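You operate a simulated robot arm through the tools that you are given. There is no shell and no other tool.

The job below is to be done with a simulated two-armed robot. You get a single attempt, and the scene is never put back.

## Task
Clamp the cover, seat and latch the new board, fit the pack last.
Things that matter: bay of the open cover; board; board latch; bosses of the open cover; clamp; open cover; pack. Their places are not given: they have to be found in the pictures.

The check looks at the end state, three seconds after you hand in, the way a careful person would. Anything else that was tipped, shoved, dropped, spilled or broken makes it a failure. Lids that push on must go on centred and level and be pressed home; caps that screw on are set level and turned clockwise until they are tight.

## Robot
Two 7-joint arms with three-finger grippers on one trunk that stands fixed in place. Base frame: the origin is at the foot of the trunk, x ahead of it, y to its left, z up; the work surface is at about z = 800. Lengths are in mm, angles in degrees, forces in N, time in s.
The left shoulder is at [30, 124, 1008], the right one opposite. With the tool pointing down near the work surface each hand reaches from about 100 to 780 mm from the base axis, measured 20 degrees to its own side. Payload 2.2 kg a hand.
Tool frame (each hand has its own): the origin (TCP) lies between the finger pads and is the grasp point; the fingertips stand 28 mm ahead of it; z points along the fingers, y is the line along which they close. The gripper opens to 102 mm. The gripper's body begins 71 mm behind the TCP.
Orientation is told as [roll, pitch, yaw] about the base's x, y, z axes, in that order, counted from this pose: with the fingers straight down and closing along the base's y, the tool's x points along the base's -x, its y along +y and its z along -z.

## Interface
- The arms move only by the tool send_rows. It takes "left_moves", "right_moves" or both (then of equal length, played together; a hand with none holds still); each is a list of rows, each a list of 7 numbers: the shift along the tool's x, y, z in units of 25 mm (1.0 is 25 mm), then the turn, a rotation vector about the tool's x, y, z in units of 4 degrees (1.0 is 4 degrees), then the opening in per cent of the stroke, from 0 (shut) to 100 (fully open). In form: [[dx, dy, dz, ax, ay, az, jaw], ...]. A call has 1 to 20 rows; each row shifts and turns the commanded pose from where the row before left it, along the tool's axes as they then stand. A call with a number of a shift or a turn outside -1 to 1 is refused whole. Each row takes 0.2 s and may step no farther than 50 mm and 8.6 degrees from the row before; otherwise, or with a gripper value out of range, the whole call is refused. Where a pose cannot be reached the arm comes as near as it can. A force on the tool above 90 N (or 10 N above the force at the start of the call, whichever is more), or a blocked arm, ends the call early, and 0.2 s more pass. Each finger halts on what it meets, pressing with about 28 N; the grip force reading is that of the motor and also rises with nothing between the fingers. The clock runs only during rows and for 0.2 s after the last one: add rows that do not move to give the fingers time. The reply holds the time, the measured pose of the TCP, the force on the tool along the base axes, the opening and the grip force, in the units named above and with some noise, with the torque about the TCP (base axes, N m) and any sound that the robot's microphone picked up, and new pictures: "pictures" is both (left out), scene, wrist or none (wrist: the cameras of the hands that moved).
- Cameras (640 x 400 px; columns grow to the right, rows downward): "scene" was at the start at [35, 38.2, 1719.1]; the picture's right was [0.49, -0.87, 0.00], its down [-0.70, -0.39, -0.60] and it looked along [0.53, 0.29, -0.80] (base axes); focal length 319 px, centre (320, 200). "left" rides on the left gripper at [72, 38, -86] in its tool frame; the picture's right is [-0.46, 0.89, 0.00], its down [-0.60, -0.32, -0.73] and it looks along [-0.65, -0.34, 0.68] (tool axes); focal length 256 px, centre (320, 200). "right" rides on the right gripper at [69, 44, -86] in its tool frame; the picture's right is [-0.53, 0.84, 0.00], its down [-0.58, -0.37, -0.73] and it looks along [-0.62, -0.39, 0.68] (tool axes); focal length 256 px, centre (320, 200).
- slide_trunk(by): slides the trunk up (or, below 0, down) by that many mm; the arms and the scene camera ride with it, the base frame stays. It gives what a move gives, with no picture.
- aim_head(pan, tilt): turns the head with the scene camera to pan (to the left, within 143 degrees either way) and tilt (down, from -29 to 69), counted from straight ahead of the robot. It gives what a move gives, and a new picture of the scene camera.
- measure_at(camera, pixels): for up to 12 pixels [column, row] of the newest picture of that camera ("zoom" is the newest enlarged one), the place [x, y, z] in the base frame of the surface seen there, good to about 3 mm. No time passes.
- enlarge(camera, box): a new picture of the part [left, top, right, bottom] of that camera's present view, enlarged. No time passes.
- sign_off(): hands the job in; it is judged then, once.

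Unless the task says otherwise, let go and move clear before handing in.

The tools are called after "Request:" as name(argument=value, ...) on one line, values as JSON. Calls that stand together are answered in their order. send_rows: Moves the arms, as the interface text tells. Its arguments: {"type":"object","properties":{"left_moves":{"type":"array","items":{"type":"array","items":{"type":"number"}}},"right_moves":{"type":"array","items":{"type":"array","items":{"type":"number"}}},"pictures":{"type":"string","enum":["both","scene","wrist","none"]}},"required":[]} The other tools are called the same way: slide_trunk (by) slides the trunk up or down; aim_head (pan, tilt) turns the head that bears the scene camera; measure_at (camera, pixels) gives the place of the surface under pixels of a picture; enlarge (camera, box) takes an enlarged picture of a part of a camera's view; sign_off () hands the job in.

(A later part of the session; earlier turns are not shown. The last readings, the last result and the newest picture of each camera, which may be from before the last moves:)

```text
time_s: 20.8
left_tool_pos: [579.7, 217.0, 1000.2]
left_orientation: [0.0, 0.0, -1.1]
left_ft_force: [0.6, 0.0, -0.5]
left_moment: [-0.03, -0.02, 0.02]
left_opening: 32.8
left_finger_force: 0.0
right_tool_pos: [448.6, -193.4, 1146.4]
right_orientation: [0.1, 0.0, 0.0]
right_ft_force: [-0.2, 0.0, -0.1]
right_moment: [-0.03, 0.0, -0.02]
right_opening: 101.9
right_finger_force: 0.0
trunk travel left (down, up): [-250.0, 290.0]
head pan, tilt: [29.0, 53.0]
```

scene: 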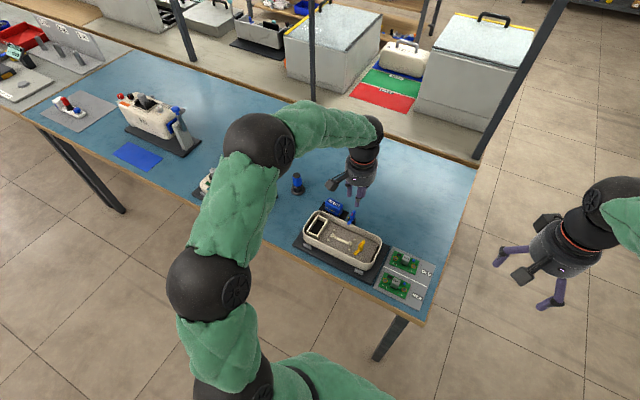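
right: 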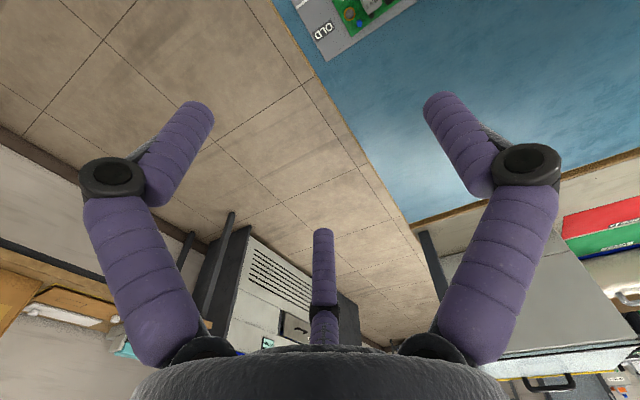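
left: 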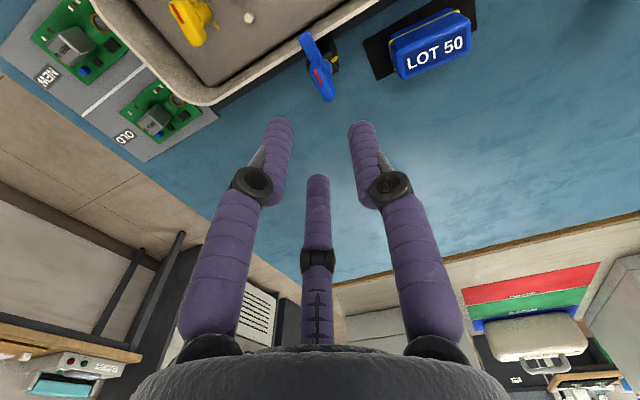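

The clamp handle stayed turned with its paddle over the rim (left picture about (312,50)). Now I'll measure the NEW board and its gray block for the grasp.

Request:
enlarge(camera="scene", box=[377, 266, 425, 302])

Request:
measure_at(camera="zoom", pixels=[[168, 55], [80, 215], [500, 220], [425, 390], [190, 150], [455, 285], [315, 150], [345, 245], [355, 175], [300, 185], [460, 205], [250, 105]])

```text
11.11 times, centred on (401, 284) of scene
```

zoom: 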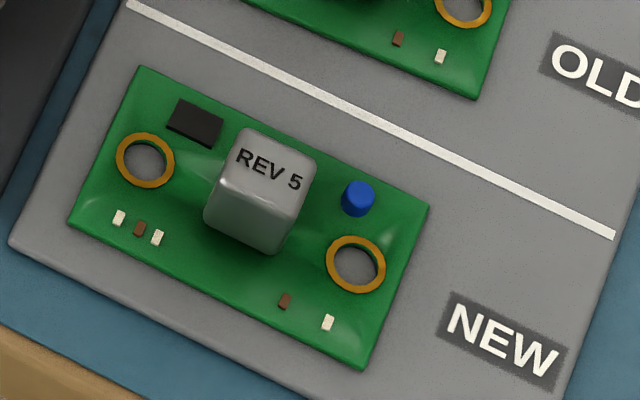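

```text
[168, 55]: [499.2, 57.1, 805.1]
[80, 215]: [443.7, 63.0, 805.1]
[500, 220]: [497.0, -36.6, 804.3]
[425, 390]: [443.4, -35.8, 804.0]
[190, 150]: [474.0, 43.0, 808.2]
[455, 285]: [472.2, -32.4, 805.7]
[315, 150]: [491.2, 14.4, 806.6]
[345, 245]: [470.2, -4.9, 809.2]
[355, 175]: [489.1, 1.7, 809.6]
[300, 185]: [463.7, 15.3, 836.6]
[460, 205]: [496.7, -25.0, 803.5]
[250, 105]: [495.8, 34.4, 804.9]
```

I'll measure the exact board corners, ring centres and block corners in this zoom.

Request:
measure_at(camera="zoom", pixels=[[143, 72], [74, 224], [424, 207], [362, 364], [145, 160], [356, 264], [247, 133], [312, 160], [222, 183], [286, 212], [266, 172], [205, 213]])

Request:
measure_at(camera="zoom", pixels=[[268, 252], [357, 190], [195, 115], [345, 205], [122, 160], [168, 160], [332, 264], [380, 264], [145, 135], [145, 183], [356, 240], [356, 288]])

```text
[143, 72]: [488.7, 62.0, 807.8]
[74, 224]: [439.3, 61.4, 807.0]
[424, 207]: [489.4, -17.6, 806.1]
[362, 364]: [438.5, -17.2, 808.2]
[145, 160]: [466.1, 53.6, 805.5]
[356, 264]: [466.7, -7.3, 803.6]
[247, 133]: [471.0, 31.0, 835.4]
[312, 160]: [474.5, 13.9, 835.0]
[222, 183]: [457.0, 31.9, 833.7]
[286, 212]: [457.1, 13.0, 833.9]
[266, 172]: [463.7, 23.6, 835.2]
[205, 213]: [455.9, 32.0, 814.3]
```

```text
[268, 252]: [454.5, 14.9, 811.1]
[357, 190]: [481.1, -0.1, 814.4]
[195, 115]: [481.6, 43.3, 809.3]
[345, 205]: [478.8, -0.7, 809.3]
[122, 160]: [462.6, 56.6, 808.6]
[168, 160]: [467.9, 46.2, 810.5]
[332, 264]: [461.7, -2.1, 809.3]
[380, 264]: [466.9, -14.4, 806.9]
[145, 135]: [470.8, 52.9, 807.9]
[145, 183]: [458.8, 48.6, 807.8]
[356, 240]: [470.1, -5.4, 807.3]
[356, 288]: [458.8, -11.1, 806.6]
```

The NEW board is centred at (464,22), about 50×80 mm, with rings at (465,51) and (464.5,−8) and the gray block about 18 mm square at (464.3,22.6) up to z≈835. Next I'll measure the bosses precisely.

Request:
enlarge(camera="scene", box=[326, 226, 364, 250])

```text
16.00 times, centred on (345, 238) of scene
```

zoom: 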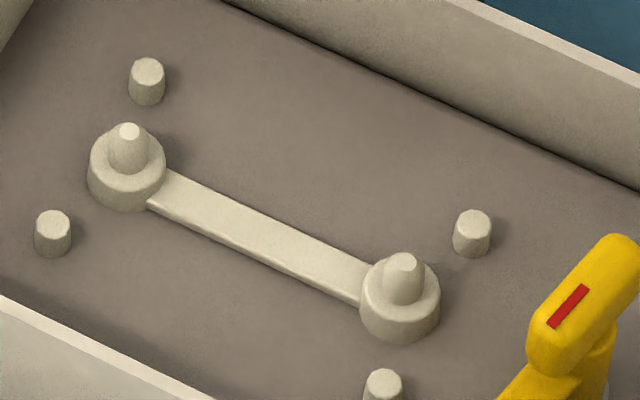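

Request:
measure_at(camera="zoom", pixels=[[128, 131], [404, 261], [127, 150], [404, 282], [95, 160], [160, 160], [367, 290], [434, 290], [125, 183], [400, 315], [146, 66], [472, 217]])

Request:
measure_at(camera="zoom", pixels=[[52, 219], [384, 377], [113, 160], [145, 160], [388, 290], [421, 290], [109, 200], [388, 333], [30, 60], [250, 60], [600, 130], [200, 320]])

```text
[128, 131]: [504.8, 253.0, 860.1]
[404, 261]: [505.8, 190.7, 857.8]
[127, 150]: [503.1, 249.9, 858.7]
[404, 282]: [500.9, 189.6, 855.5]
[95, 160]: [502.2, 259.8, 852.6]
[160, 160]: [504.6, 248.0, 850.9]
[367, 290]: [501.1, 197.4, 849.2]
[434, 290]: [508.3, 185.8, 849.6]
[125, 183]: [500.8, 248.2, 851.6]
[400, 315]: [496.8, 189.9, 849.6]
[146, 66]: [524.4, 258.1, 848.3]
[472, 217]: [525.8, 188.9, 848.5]
```

```text
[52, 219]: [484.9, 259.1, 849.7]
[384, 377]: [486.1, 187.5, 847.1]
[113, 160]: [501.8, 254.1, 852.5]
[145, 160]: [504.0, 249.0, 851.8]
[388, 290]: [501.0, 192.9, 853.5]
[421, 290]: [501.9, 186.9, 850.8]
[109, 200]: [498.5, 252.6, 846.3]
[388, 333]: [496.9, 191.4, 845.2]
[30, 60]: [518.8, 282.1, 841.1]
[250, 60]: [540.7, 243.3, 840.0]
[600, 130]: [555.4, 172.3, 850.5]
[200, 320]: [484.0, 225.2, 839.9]
```

The bosses are near (504.5,252) and (504.5,191), shoulders at z≈850. The right arm will carry the board with yaw −90°, so the fingers clear the rings and the blue cap. I'll retreat the left hand while the right hand moves over the NEW board and starts yawing.

Request:
send_rows(left_moves=[[0, 0.5, -1, 0, 0, 0, 60], [0.5, 0.9, -0.8, 0, 0, 0, 60], [0.7, 0.9, -0.5, 0, 0, 0, 60], [0.7, 0.9, -0.5, 0, 0, 0, 60], [0.7, 0.9, -0.5, 0, 0, 0, 60], [0.7, 0.9, -0.5, 0, 0, 0, 60], [0.7, 0.9, 0, 0, 0, 0, 60], [0.7, 0.9, 0, 0, 0, 0, 60], [0.7, 0.9, 0, 0, 0, 0, 60], [0.7, 0.4, 0, 0, 0, 0, 60], [0, 0, 0, 0, 0, 0, 60], [0, 0, 0, 0, 0, 0, 60], [0, 0, 0, 0, 0, 0, 60], [0, 0, 0, 0, 0, 0, 60], [0, 0, 0, 0, 0, 0, 60], [0, 0, 0, 0, 0, 0, 60], [0, 0, 0, 0, 0, 0, 60], [0, 0, 0, 0, 0, 0, 60], [0, 0, 0, 0, 0, 0, 60], [0, 0, 0, 0, 0, 0, 60]], right_moves=[[-0.053, 0.865, 0.584, 0, 0, 0, 60], [-0.053, 0.865, 0.584, 0, 0, 0, 60], [-0.053, 0.865, 0.584, 0, 0, 0, 60], [-0.053, 0.865, 0.584, 0, 0, 0, 60], [-0.053, 0.865, 0.584, 0, 0, 0, 60], [-0.053, 0.865, 0.584, 0, 0, 0, 60], [-0.053, 0.865, 0.584, 0, 0, 0, 60], [-0.053, 0.865, 0.584, 0, 0, 0, 60], [-0.053, 0.865, 0.584, 0, 0, 0, 60], [-0.053, 0.865, 0.584, 0, 0, 0, 60], [0, 0, 0, 0, 0, 1, 60], [0, 0, 0, 0, 0, 1, 60], [0, 0, 0, 0, 0, 1, 60], [0, 0, 0, 0, 0, 1, 60], [0, 0, 0, 0, 0, 1, 60], [0, 0, 0, 0, 0, 1, 60], [0, 0, 0, 0, 0, 1, 60], [0, 0, 0, 0, 0, 1, 60], [0, 0, 0, 0, 0, 1, 60], [0, 0, 0, 0, 0, 1, 60]], pictures="both")

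```text
time_s: 25.0
left_tool_pos: [432.2, 421.6, 1096.1]
left_orientation: [0.0, 0.0, -1.0]
left_ft_force: [0.5, 0.7, -0.6]
left_moment: [0.01, 0.01, -0.02]
left_opening: 61.2
left_finger_force: 0.0
right_tool_pos: [463.3, 23.5, 999.2]
right_orientation: [0.0, 0.0, -39.9]
right_ft_force: [0.4, 0.7, -0.1]
right_moment: [0.0, 0.0, 0.01]
right_opening: 61.3
right_finger_force: 0.0
trunk travel left (down, up): [-250.0, 290.0]
head pan, tilt: [29.0, 53.0]
```

scene: 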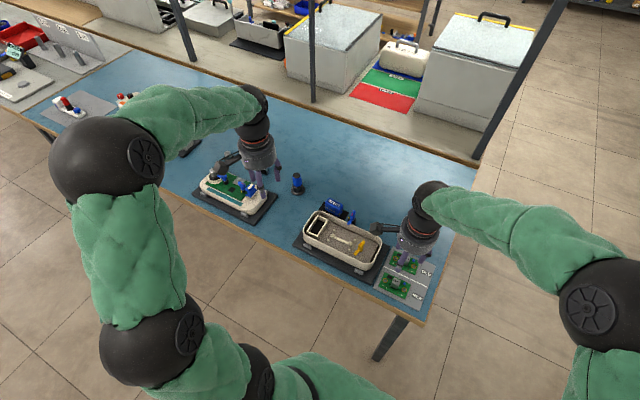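
right: 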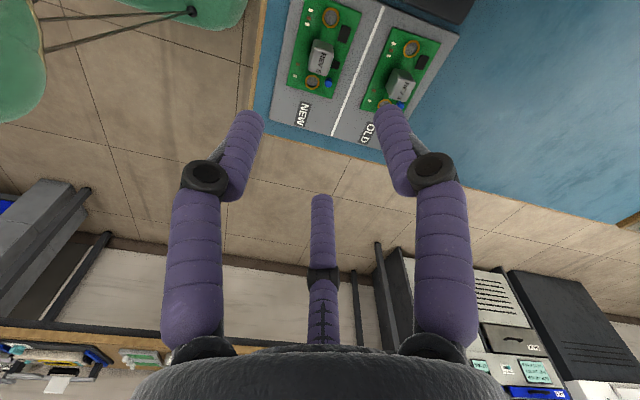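
left: 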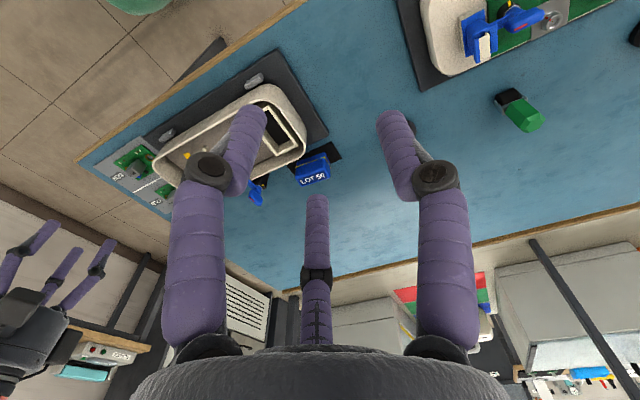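

The right hand is at (463,23.5,999), yaw −40°, and the left hand is clear. I'll finish the yaw to −90°, narrow the jaw to 42%, and lower to z≈900 for a check.

Request:
send_rows(right_moves=[[0, 0, 0, 0, 0, 1, 42], [0, 0, 0, 0, 0, 1, 42], [0, 0, 0, 0, 0, 1, 42], [0, 0, 0, 0, 0, 1, 42], [0, 0, 0, 0, 0, 1, 42], [0, 0, 0, 0, 0, 1, 42], [0, 0, 0, 0, 0, 1, 42], [0, 0, 0, 0, 0, 1, 42], [0, 0, 0, 0, 0, 1, 42], [0, 0, 0, 0, 0, 1, 42], [0, 0, 0, 0, 0, 1, 42], [0, 0, 0, 0, 0, 1, 42], [0, 0, 0, 0, 0, 0.52, 42], [-0.036, -0.044, 1, 0, 0, 0, 42], [0, 0, 1, 0, 0, 0, 42], [0, 0, 1, 0, 0, 0, 42], [0, 0, 1, 0, 0, 0, 42], [0, 0, 0, 0, 0, 0, 42]], pictures="both")

```text
time_s: 28.8
left_tool_pos: [432.3, 421.9, 1096.4]
left_orientation: [0.0, -0.1, -1.0]
left_ft_force: [-0.1, -0.4, -0.4]
left_moment: [0.04, 0.03, 0.0]
left_opening: 61.1
left_finger_force: 0.1
right_tool_pos: [462.4, 21.8, 898.9]
right_orientation: [-0.1, 0.0, -90.0]
right_ft_force: [0.1, -0.5, -0.8]
right_moment: [0.02, -0.01, -0.01]
right_opening: 42.9
right_finger_force: 0.1
trunk travel left (down, up): [-250.0, 290.0]
head pan, tilt: [29.0, 53.0]
```

scene: 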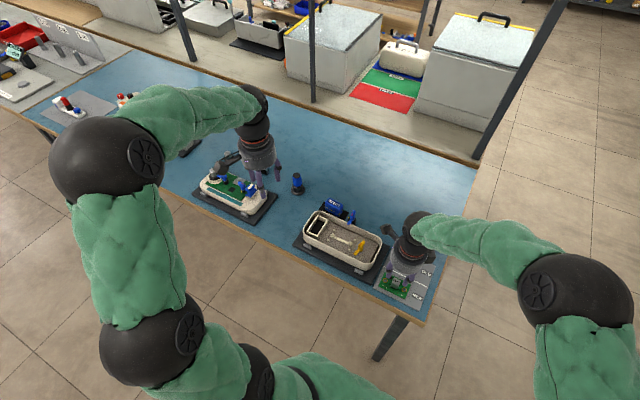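
right: 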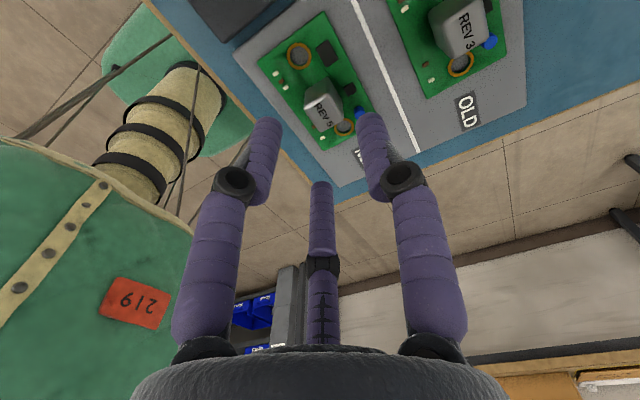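

The block (about (322,103) in the right picture) is between the fingertips. I'll measure its top edges from this camera to centre the grasp.

Request:
enlarge(camera="right", box=[280, 60, 376, 150])

Request:
measure_at(camera="right", pixels=[[325, 103], [305, 97], [320, 125], [340, 117], [328, 84], [310, 115], [335, 97]])

```text
4.44 times, centred on (328, 105) of right
```

zoom: 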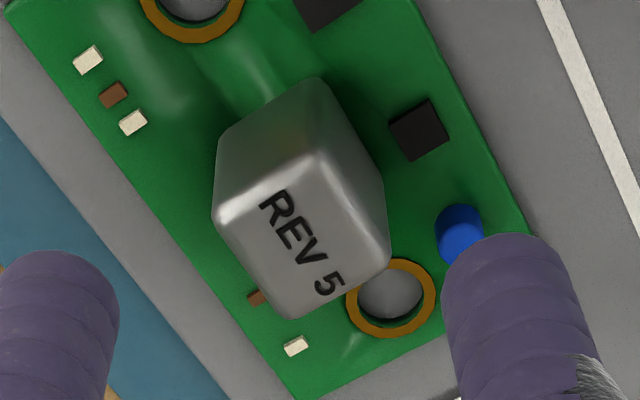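

```text
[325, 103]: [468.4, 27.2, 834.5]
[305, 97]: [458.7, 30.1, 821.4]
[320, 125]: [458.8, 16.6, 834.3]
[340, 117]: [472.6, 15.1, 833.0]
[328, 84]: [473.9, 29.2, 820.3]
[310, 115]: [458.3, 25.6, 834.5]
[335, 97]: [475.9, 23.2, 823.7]
```

I'll measure the top-face corners in this zoom.

Request:
measure_at(camera="zoom", pixels=[[316, 155], [228, 213], [283, 308], [378, 250], [302, 232], [390, 295], [190, 10], [355, 40], [345, 280]])

```text
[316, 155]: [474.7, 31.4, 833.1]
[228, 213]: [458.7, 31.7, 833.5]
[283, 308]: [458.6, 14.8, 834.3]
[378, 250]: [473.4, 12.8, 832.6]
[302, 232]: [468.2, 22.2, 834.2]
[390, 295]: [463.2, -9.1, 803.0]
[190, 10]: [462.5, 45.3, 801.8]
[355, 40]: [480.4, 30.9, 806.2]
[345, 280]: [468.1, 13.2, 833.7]
```

Combining both views, the block is centred at about (465.6,22.5). I'll shift slightly, descend so the tips sit about 5 mm above the board (TCP z≈841), and close gently.

Request:
send_rows(right_moves=[[0.028, 0.044, 0.6, 0, 0, 0, 42], [0, 0, 0.6, 0, 0, 0, 42], [0, 0, 0.6, 0, 0, 0, 42], [0, 0, 0.5, 0, 0, 0, 42], [0, 0, 0, 0, 0, 0, 42]], pictures="both")

```text
time_s: 30.0
left_tool_pos: [432.3, 422.1, 1096.0]
left_orientation: [0.1, -0.1, -1.1]
left_ft_force: [-0.5, 0.1, -0.2]
left_moment: [-0.01, 0.02, -0.03]
left_opening: 61.2
left_finger_force: 0.1
right_tool_pos: [463.7, 22.6, 842.0]
right_orientation: [0.0, 0.0, -90.0]
right_ft_force: [-0.2, -0.5, -0.6]
right_moment: [-0.01, -0.01, 0.01]
right_opening: 42.9
right_finger_force: 0.0
trunk travel left (down, up): [-250.0, 290.0]
head pan, tilt: [29.0, 53.0]
```

scene: 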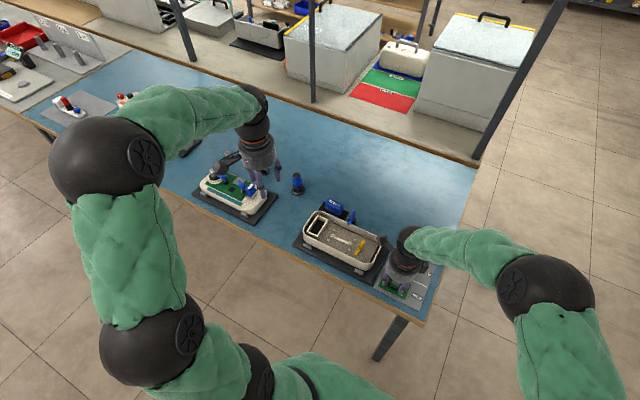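
right: 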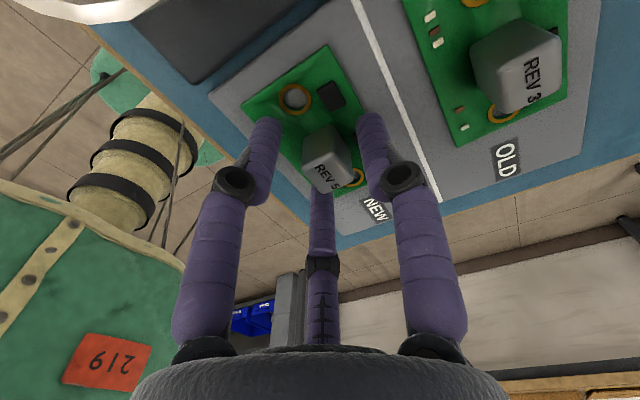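

The block at (327,160) sits between all three fingers with no contact yet. Closing now.

Request:
send_rows(right_moves=[[0, 0, 0, 0, 0, 0, 25], [0, 0, 0, 0, 0, 0, 0], [0, 0, 0, 0, 0, 0, 0], [0, 0, 0, 0, 0, 0, 0]], pictures="wrist")

```text
time_s: 31.0
left_tool_pos: [433.2, 422.6, 1095.5]
left_orientation: [0.0, 0.0, -1.1]
left_ft_force: [-0.1, 0.6, -0.3]
left_moment: [-0.02, 0.03, -0.01]
left_opening: 61.3
left_finger_force: 0.2
right_tool_pos: [461.8, 23.3, 842.1]
right_orientation: [-0.1, 0.0, -89.9]
right_ft_force: [-0.1, 1.2, 0.4]
right_moment: [-0.01, -0.02, -0.01]
right_opening: 24.4
right_finger_force: 27.8
trunk travel left (down, up): [-250.0, 290.0]
head pan, tilt: [29.0, 53.0]
```

right: 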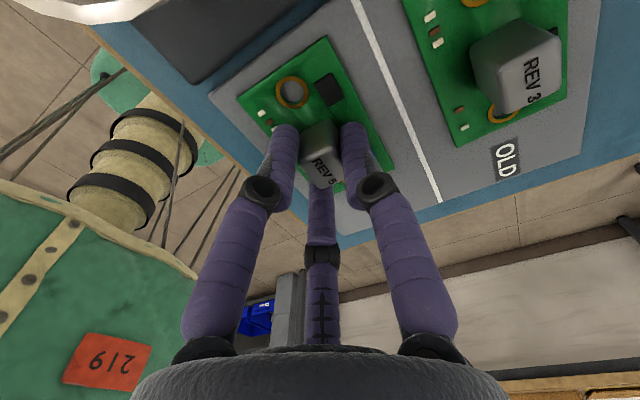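

The jaw stopped at 24.4 mm with 27.8 N on the block. I'll lift straight up 75 mm and check how the board hangs.

Request:
send_rows(right_moves=[[0, 0, -0.3, 0, 0, 0, 0], [0, 0, -0.7, 0, 0, 0, 0], [0, 0, -1, 0, 0, 0, 0], [0, 0, -1, 0, 0, 0, 0], [0, 0, 0, 0, 0, 0, 0]], pictures="both")

```text
time_s: 32.2
left_tool_pos: [432.6, 421.8, 1095.5]
left_orientation: [0.1, 0.0, -1.1]
left_ft_force: [-0.4, 0.4, 0.8]
left_moment: [0.01, 0.02, -0.03]
left_opening: 61.2
left_finger_force: 0.1
right_tool_pos: [461.8, 22.0, 917.5]
right_orientation: [0.1, 0.0, -90.0]
right_ft_force: [0.5, 0.8, -0.1]
right_moment: [0.03, 0.03, -0.02]
right_opening: 24.5
right_finger_force: 27.9
trunk travel left (down, up): [-250.0, 290.0]
head pan, tilt: [29.0, 53.0]
```

scene: 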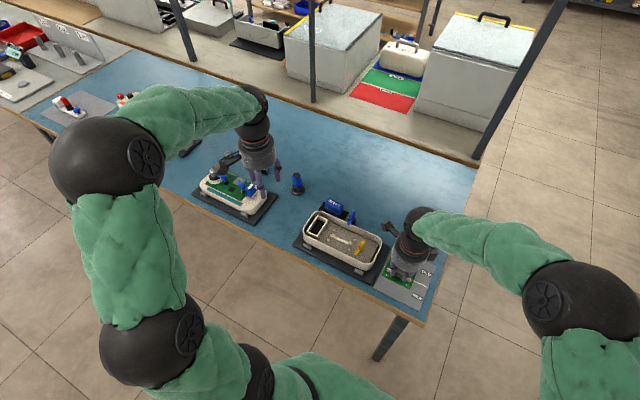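
right: 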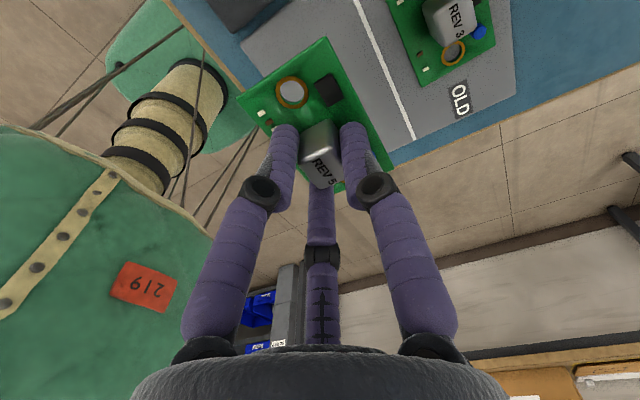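

The board is lifted and held by its block. I'll measure the visible ring and corners to find its tilt, yaw and offset in the grip.

Request:
enlarge(camera="scene", box=[372, 250, 436, 300])

Request:
enlarge(camera="right", box=[230, 30, 400, 200])

Request:
measure_at(camera="right", pixels=[[241, 95], [325, 41], [391, 165], [292, 94], [292, 79], [292, 109], [277, 94], [307, 94], [268, 135], [365, 120], [345, 80], [330, 130]])

```text
8.00 times, centred on (404, 275) of scene
```

zoom: 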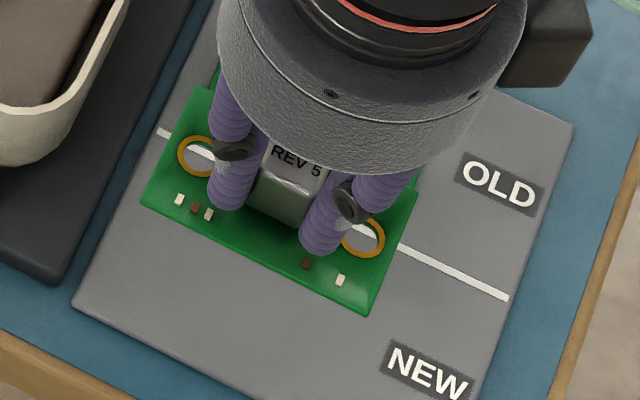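

```text
2.35 times, centred on (315, 115) of right
```

zoom: 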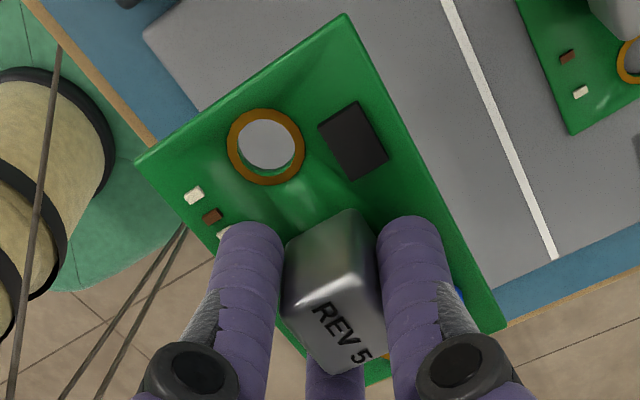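

```text
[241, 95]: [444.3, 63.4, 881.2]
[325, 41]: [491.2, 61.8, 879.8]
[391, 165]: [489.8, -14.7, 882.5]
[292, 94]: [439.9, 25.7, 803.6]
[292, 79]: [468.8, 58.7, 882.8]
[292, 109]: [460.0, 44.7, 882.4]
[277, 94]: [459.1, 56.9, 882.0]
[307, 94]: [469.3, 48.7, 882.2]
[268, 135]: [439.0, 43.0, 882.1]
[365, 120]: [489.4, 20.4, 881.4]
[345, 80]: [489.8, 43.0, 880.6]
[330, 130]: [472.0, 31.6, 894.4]
```

The board looks level (z≈881–882) and nearly square to the base axes. I'll cross-check with the scene camera's view of the near edge and rings.

Request:
enlarge(camera="scene", box=[372, 250, 436, 300])

Request:
measure_at(camera="zoom", pixels=[[146, 201], [367, 311], [411, 195], [206, 95], [183, 155], [196, 139], [350, 222], [378, 247], [363, 256], [197, 174], [380, 228], [250, 250]])

```text
8.00 times, centred on (404, 275) of scene
```

zoom: 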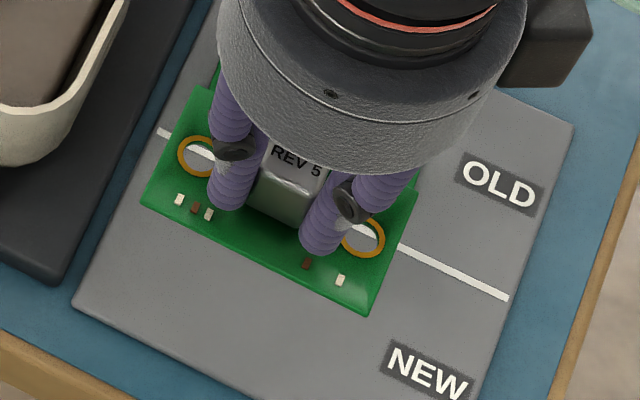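

```text
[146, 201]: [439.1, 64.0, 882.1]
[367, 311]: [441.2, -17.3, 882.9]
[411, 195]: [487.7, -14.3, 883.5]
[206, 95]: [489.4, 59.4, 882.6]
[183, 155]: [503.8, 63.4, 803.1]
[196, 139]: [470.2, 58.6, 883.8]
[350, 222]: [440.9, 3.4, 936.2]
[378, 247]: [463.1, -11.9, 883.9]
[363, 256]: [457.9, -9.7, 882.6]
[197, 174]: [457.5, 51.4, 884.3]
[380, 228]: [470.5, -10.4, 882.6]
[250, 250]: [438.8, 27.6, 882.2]
```

The held board is centred at about (464.5,22.8), square and level at z≈882. For a second fix on the bosses, I'll open the left fingers so its camera can see them from the other side.

Request:
send_rows(left_moves=[[0.4, -0.6, 0, 0, 0, 0, 100], [0.4, -0.6, 0, 0, 0, 0, 100], [0, 0, 0, 0, 0, 0, 100], [0, 0, 0, 0, 0, 0, 100]], pictures="wrist")

```text
time_s: 33.2
left_tool_pos: [410.2, 392.6, 1095.1]
left_orientation: [0.1, 0.0, -1.1]
left_ft_force: [-0.9, 0.3, -0.8]
left_moment: [0.0, 0.01, 0.03]
left_opening: 102.1
left_finger_force: 0.1
right_tool_pos: [462.8, 22.8, 917.5]
right_orientation: [-0.1, -0.1, -90.0]
right_ft_force: [-0.4, 1.0, -0.9]
right_moment: [0.03, -0.02, -0.04]
right_opening: 24.8
right_finger_force: 28.0
trunk travel left (down, up): [-250.0, 290.0]
head pan, tilt: [29.0, 53.0]
```

left: 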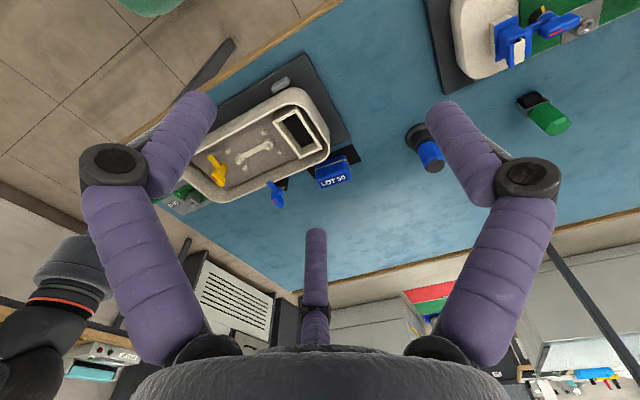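

Request:
enlarge(camera="left", box=[222, 134, 286, 174])

Request:
enlarge(camera="left", box=[190, 80, 350, 210])

```text
10.00 times, centred on (254, 154) of left
```

zoom: 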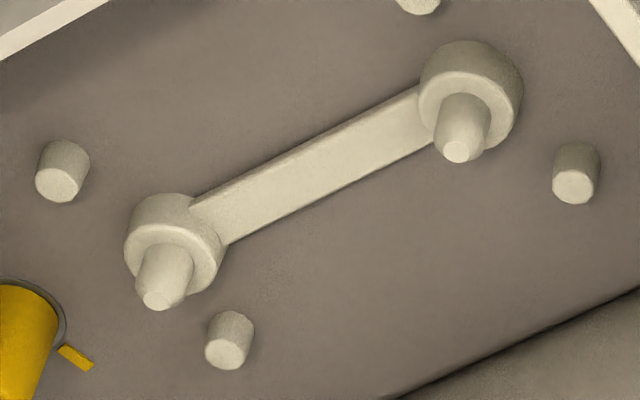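

```text
3.08 times, centred on (270, 145) of left
```

zoom: 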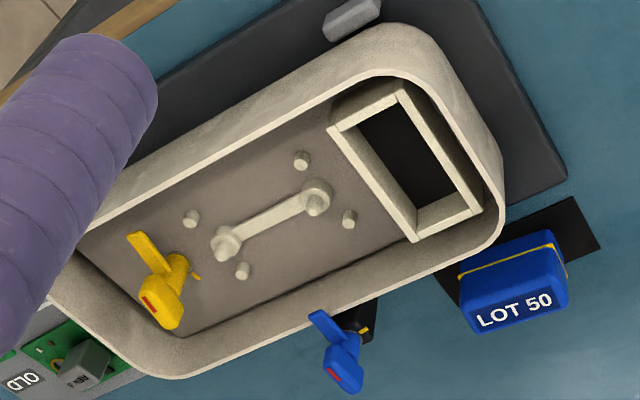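

I'll measure the cone tips, shoulders and pin tops from the left camera using the equivalent pixels.

Request:
measure_at(camera="left", pixels=[[267.7, 149.1], [237.7, 164.0], [264.4, 144.5], [272.8, 146], [234.9, 159.5], [243.6, 160.8], [227.7, 152.5], [279.3, 152.7], [244.8, 169.3], [268.5, 141], [238, 156.5]])

Request:
measure_at(camera="zoom", pixels=[[401, 83], [333, 126], [413, 238], [480, 210], [400, 95], [352, 125], [418, 222], [465, 205], [410, 150], [510, 245], [550, 240], [520, 300]])

```text
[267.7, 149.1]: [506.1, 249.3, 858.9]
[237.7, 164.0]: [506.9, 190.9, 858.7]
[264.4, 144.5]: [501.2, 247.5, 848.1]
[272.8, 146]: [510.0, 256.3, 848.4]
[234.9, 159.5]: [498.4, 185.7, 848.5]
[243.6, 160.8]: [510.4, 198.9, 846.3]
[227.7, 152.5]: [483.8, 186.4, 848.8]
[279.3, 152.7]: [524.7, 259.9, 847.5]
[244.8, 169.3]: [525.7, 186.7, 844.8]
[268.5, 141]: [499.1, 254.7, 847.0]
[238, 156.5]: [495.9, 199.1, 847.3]
```

```text
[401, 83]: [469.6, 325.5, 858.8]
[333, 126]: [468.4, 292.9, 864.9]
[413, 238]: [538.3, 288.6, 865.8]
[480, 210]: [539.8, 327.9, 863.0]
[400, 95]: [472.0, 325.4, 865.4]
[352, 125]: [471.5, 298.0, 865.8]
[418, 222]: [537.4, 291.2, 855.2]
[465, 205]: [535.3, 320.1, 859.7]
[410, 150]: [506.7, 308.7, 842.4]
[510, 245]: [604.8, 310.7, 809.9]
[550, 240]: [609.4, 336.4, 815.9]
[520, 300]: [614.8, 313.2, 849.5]
```

Averaging both views, the boss centre is (505.4,221.3) with both bosses on x≈505.5. I'll raise the board 40 mm and carry it by (+40.8,+198.9) to sit above the bosses.

Request:
send_rows(right_moves=[[0, 0, -0.8, 0, 0, 0, 0], [0, 0, -0.8, 0, 0, 0, 0], [0.5, 0.1, 0, 0, 0, 0, 0], [0.95, 0.2, 0, 0, 0, 0, 0], [0.95, 0.2, 0, 0, 0, 0, 0], [0.95, 0.2, 0, 0, 0, 0, 0], [0.95, 0.2, 0, 0, 0, 0, 0], [0.95, 0.2, 0, 0, 0, 0, 0], [0.95, 0.2, 0, 0, 0, 0, 0], [0.95, 0.2, 0, 0, 0, 0, 0], [0.556, 0.132, 0, 0, 0, 0, 0], [0.25, 0, 0, 0, 0, 0, 0], [0, 0, 0, 0, 0, 0, 0], [0, 0, 0, 0, 0, 0, 0]], pictures="both")

```text
time_s: 36.2
left_tool_pos: [410.3, 393.3, 1095.6]
left_orientation: [0.0, 0.0, -1.1]
left_ft_force: [0.7, 0.4, 0.0]
left_moment: [0.02, -0.01, 0.01]
left_opening: 101.8
left_finger_force: 0.1
right_tool_pos: [503.5, 222.4, 958.8]
right_orientation: [0.0, 0.0, -90.0]
right_ft_force: [0.5, -0.6, 0.1]
right_moment: [-0.01, -0.01, 0.01]
right_opening: 24.5
right_finger_force: 28.1
trunk travel left (down, up): [-250.0, 290.0]
head pan, tilt: [29.0, 53.0]
```

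scene: 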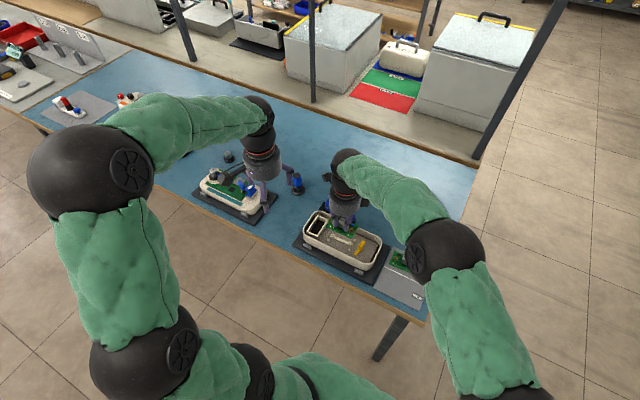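
right: 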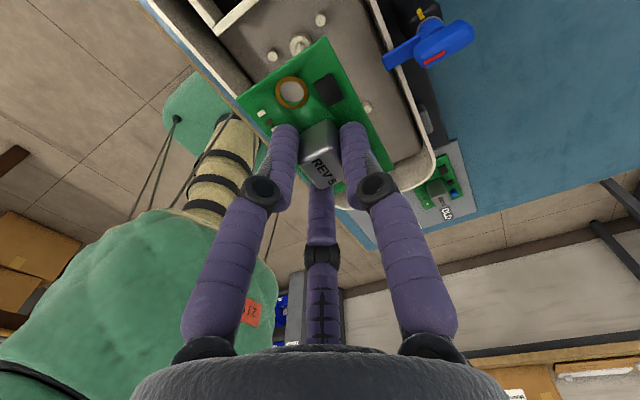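

The board is over the tray and still level. I'll lower 48 mm so it hovers just above the cone tips, then check alignment.

Request:
send_rows(right_moves=[[0, 0, 0.6, 0, 0, 0, 0], [0, 0, 0.6, 0, 0, 0, 0], [0, 0, 0.5, 0, 0, 0, 0], [0, 0, 0.22, 0, 0, 0, 0], [0, 0, 0, 0, 0, 0, 0], [0, 0, 0, 0, 0, 0, 0]], pictures="both")

Request:
enlarge(camera="scene", box=[310, 205, 390, 265])

Request:
enlarge(camera="right", box=[230, 30, 400, 200])

Request:
enlarge(camera="left", box=[190, 80, 350, 210])

```text
time_s: 37.6
left_tool_pos: [412.1, 393.0, 1095.4]
left_orientation: [0.0, 0.0, -1.1]
left_ft_force: [-0.2, -0.2, -0.2]
left_moment: [-0.03, 0.03, -0.01]
left_opening: 102.0
left_finger_force: 0.0
right_tool_pos: [504.5, 222.4, 908.8]
right_orientation: [0.0, 0.0, -89.9]
right_ft_force: [-1.0, -1.1, -0.9]
right_moment: [0.03, 0.02, 0.0]
right_opening: 24.5
right_finger_force: 28.5
trunk travel left (down, up): [-250.0, 290.0]
head pan, tilt: [29.0, 53.0]
```

scene: 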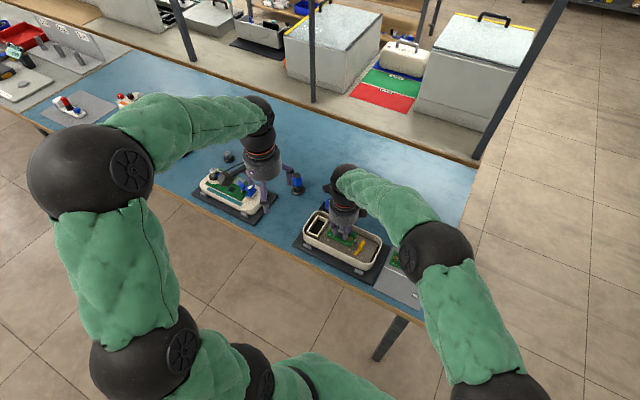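
right: 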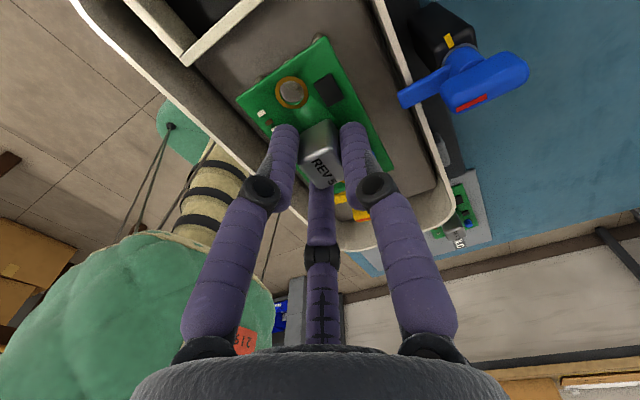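

```text
6.67 times, centred on (350, 235) of scene
```

zoom: 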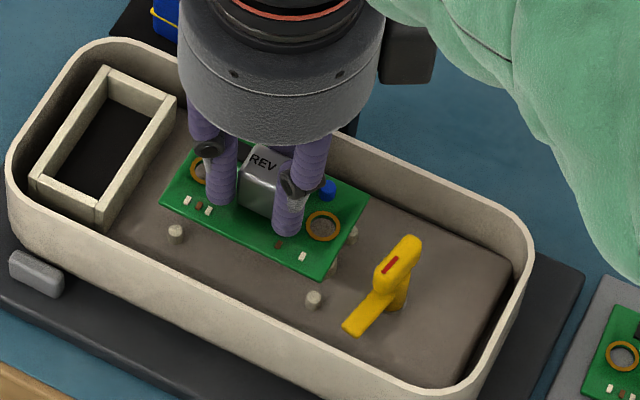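

```text
2.35 times, centred on (315, 115) of right
```

zoom: 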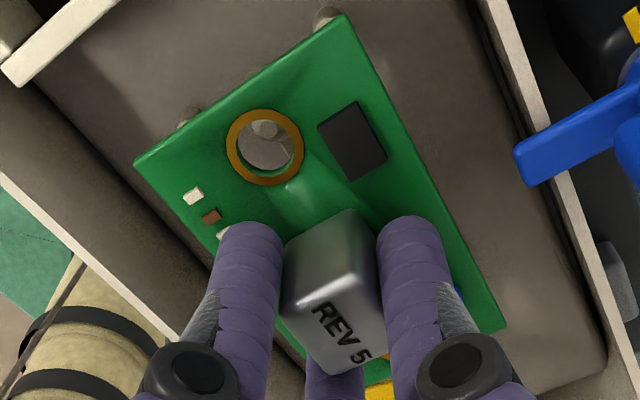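

```text
3.08 times, centred on (270, 145) of left
```

zoom: 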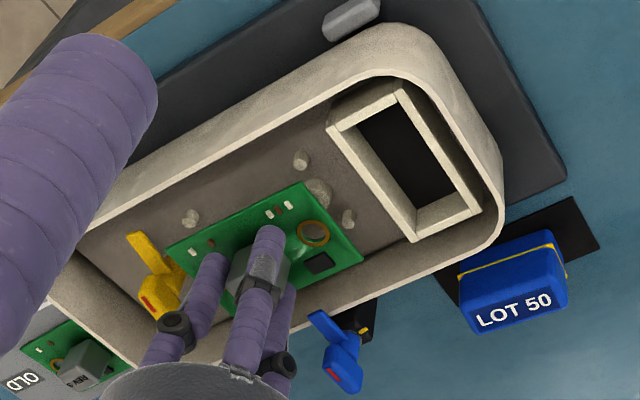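

The cone tip is visible through the ring in the right picture (about (291,85)). I'll enlarge that ring to measure the tip against the ring centre.

Request:
enlarge(camera="right", box=[272, 75, 312, 115])

Request:
measure_at(camera="right", pixels=[[241, 95], [325, 41], [391, 165], [276.5, 92.5], [307.5, 94], [292, 79], [292, 107], [291.6, 84.6], [341, 70]])

```text
10.00 times, centred on (292, 95) of right
```

zoom: 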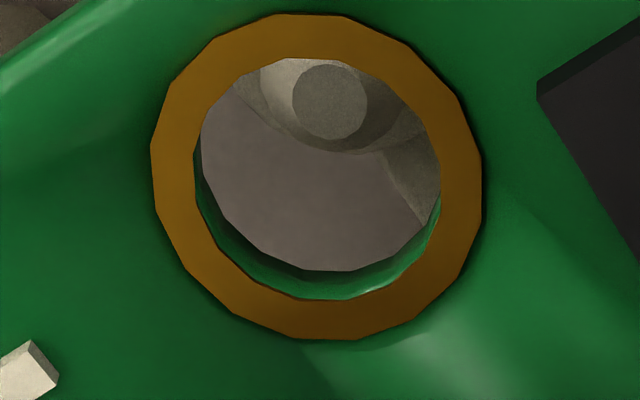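

```text
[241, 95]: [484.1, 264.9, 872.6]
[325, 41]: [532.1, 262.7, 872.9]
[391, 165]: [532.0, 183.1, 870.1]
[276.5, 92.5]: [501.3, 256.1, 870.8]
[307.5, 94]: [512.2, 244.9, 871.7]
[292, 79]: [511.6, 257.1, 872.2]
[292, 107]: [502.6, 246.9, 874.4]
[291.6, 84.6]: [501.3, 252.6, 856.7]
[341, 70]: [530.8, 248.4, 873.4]
```

By ray geometry, ring A is at about (507.2,251.8) and cone A's tip at (505.7,250.3), so the board should go about 1.5 mm toward −x and −y. I'll check ring B from the scene camera.

Request:
enlarge(camera="scene", box=[342, 232, 362, 245])

Request:
enlarge(camera="left", box=[228, 134, 292, 174])

```text
16.00 times, centred on (352, 238) of scene
```

zoom: 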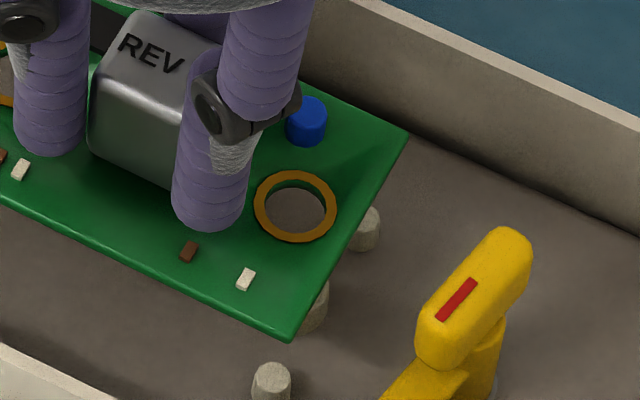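

```text
10.00 times, centred on (260, 154) of left
```

zoom: 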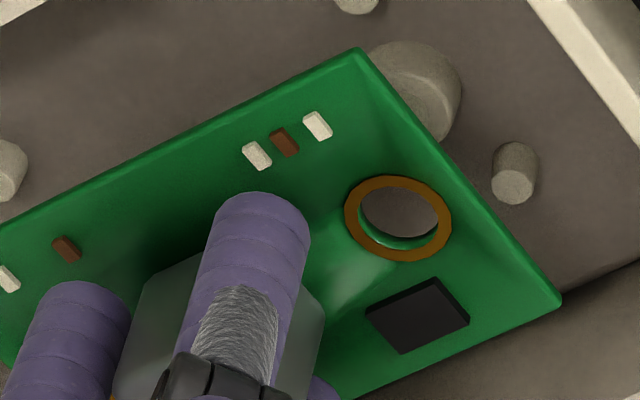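

With the board's top at z≈873.8, all three views agree the rings sit about (+2.1,+1.8) mm from the cones. I'll correct that, lower 10 mm and look again.

Request:
send_rows(right_moves=[[-0.072, -0.084, 0, 0, 0, 0, 0], [0, 0, 0.2, 0, 0, 0, 0], [0, 0, 0.2, 0, 0, 0, 0], [0, 0, 0, 0, 0, 0, 0], [0, 0, 0, 0, 0, 0, 0]], pictures="wrist")

Request:
enlarge(camera="right", box=[272, 75, 312, 115])

Request:
enlarge(camera="scene", box=[330, 225, 362, 245])

```text
time_s: 38.8
left_tool_pos: [411.6, 392.4, 1094.8]
left_orientation: [0.0, 0.0, -1.1]
left_ft_force: [0.3, 0.0, 0.0]
left_moment: [0.0, 0.0, -0.03]
left_opening: 101.9
left_finger_force: 0.1
right_tool_pos: [501.2, 220.3, 899.5]
right_orientation: [0.1, -0.1, -89.9]
right_ft_force: [-0.1, 0.2, -1.0]
right_moment: [0.0, 0.03, -0.01]
right_opening: 24.7
right_finger_force: 28.5
trunk travel left (down, up): [-250.0, 290.0]
head pan, tilt: [29.0, 53.0]
```

right: 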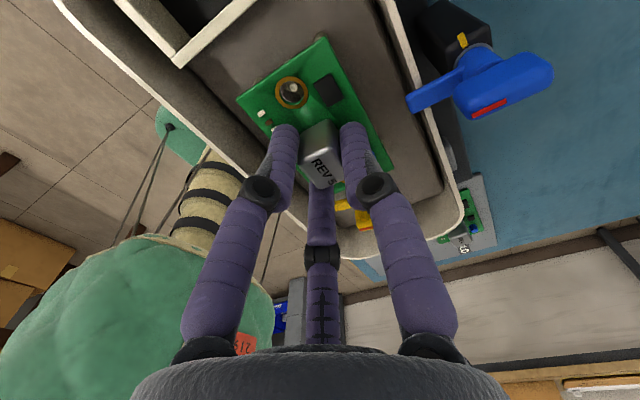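

```text
10.00 times, centred on (292, 95) of right
```

zoom: 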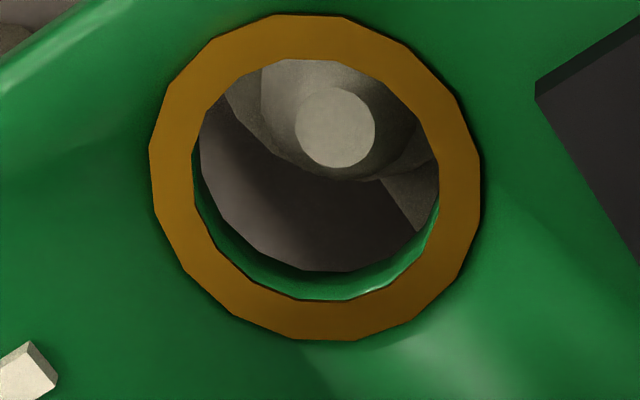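

```text
16.00 times, centred on (346, 235) of scene
```

zoom: 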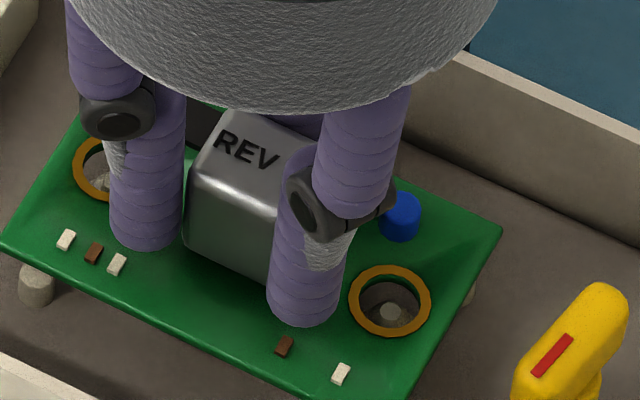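

Both cones are now centred in their rings within about 0.6 mm (right zoom tip at (336,127), scene zoom tip B at (390,312)). I'll shift +0.5 mm in x and lower in small steps while watching force.

Request:
send_rows(right_moves=[[0, 0.02, 0.1, 0, 0, 0, 0], [0, 0, 0.1, 0, 0, 0, 0], [0, 0, 0.1, 0, 0, 0, 0], [0, 0, 0.1, 0, 0, 0, 0], [0, 0, 0, 0, 0, 0, 0]], pictures="wrist")

Request:
enlarge(camera="scene", box=[330, 225, 362, 245])

```text
time_s: 40.0
left_tool_pos: [411.1, 391.7, 1094.2]
left_orientation: [0.0, 0.1, -1.1]
left_ft_force: [0.0, 0.6, 0.6]
left_moment: [0.02, 0.03, 0.01]
left_opening: 102.1
left_finger_force: 0.0
right_tool_pos: [501.1, 220.5, 888.4]
right_orientation: [0.1, 0.0, -90.0]
right_ft_force: [-0.2, -0.6, -0.4]
right_moment: [0.01, -0.02, 0.04]
right_opening: 24.5
right_finger_force: 27.7
trunk travel left (down, up): [-250.0, 290.0]
head pan, tilt: [29.0, 53.0]
```

right: 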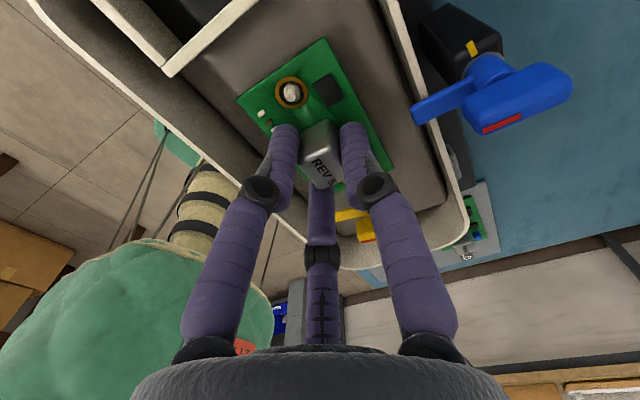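

```text
16.00 times, centred on (346, 235) of scene
```

zoom: 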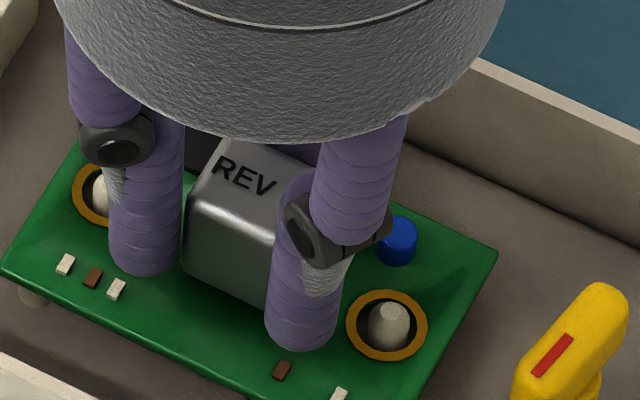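

Both cones now come up through the rings with zero force, TCP at z=888.4. I'll lower in 1 mm steps until contact shows.

Request:
send_rows(right_moves=[[0, 0, 0.04, 0, 0, 0, 0], [0, 0, 0.04, 0, 0, 0, 0], [0, 0, 0.04, 0, 0, 0, 0], [0, 0, 0, 0, 0, 0, 0]], pictures="none")

```text
time_s: 41.0
left_tool_pos: [412.1, 392.1, 1094.9]
left_orientation: [0.0, 0.0, -1.1]
left_ft_force: [0.6, 0.5, 0.3]
left_moment: [0.0, -0.02, 0.01]
left_opening: 101.7
left_finger_force: 0.0
right_tool_pos: [502.1, 219.7, 886.3]
right_orientation: [0.2, 0.1, -90.1]
right_ft_force: [-0.1, -5.0, 9.7]
right_moment: [-0.21, 0.0, 0.02]
right_opening: 24.9
right_finger_force: 28.0
trunk travel left (down, up): [-250.0, 290.0]
head pan, tilt: [29.0, 53.0]
```

Contact began: 9.7 N up and −5 N in y at z≈886. I'll look closely before pressing further.

Request:
enlarge(camera="scene", box=[330, 225, 362, 245])

Request:
enlarge(camera="right", box=[230, 30, 400, 200])

Request:
enlarge(camera="left", box=[228, 134, 292, 174])

```text
16.00 times, centred on (346, 235) of scene
```

zoom: 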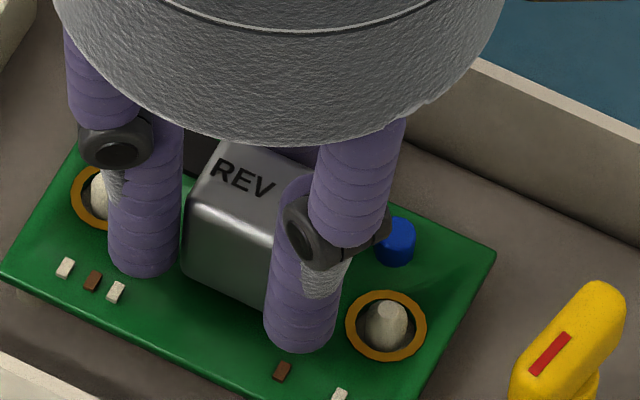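

```text
2.35 times, centred on (315, 115) of right
```

zoom: 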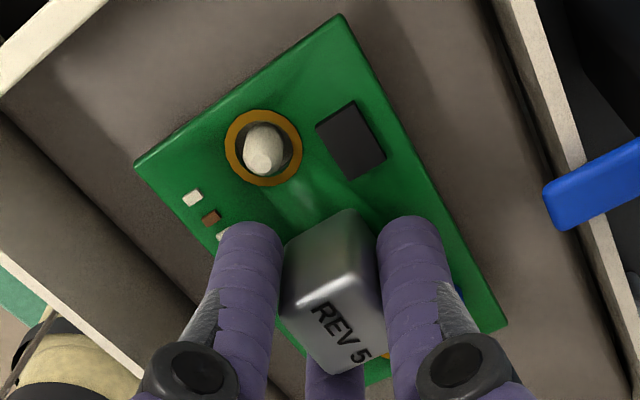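

```text
10.00 times, centred on (260, 154) of left
```

zoom: 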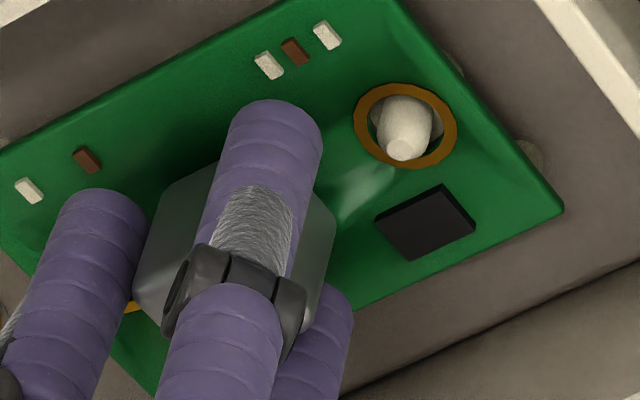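

The gap around the cones is nearly even, and the board's underside should be at about z≈850, right at the shoulders. I'll nudge −y by 0.5 mm to relieve the side force and press 1 mm more to confirm it is seated.

Request:
send_rows(right_moves=[[-0.02, 0, 0, 0, 0, 0, 0], [0, 0, 0.04, 0, 0, 0, 0], [0, 0, 0, 0, 0, 0, 0]], pictures="none")

```text
time_s: 41.8
left_tool_pos: [410.1, 392.5, 1097.0]
left_orientation: [0.0, 0.0, -1.2]
left_ft_force: [-0.2, -0.9, 0.0]
left_moment: [0.0, 0.0, 0.0]
left_opening: 102.0
left_finger_force: 0.1
right_tool_pos: [502.7, 221.1, 887.9]
right_orientation: [0.2, 0.2, -90.1]
right_ft_force: [-1.1, -6.8, 20.4]
right_moment: [-0.21, 0.47, 0.02]
right_opening: 24.8
right_finger_force: 27.9
trunk travel left (down, up): [-250.0, 290.0]
head pan, tilt: [29.0, 53.0]
```

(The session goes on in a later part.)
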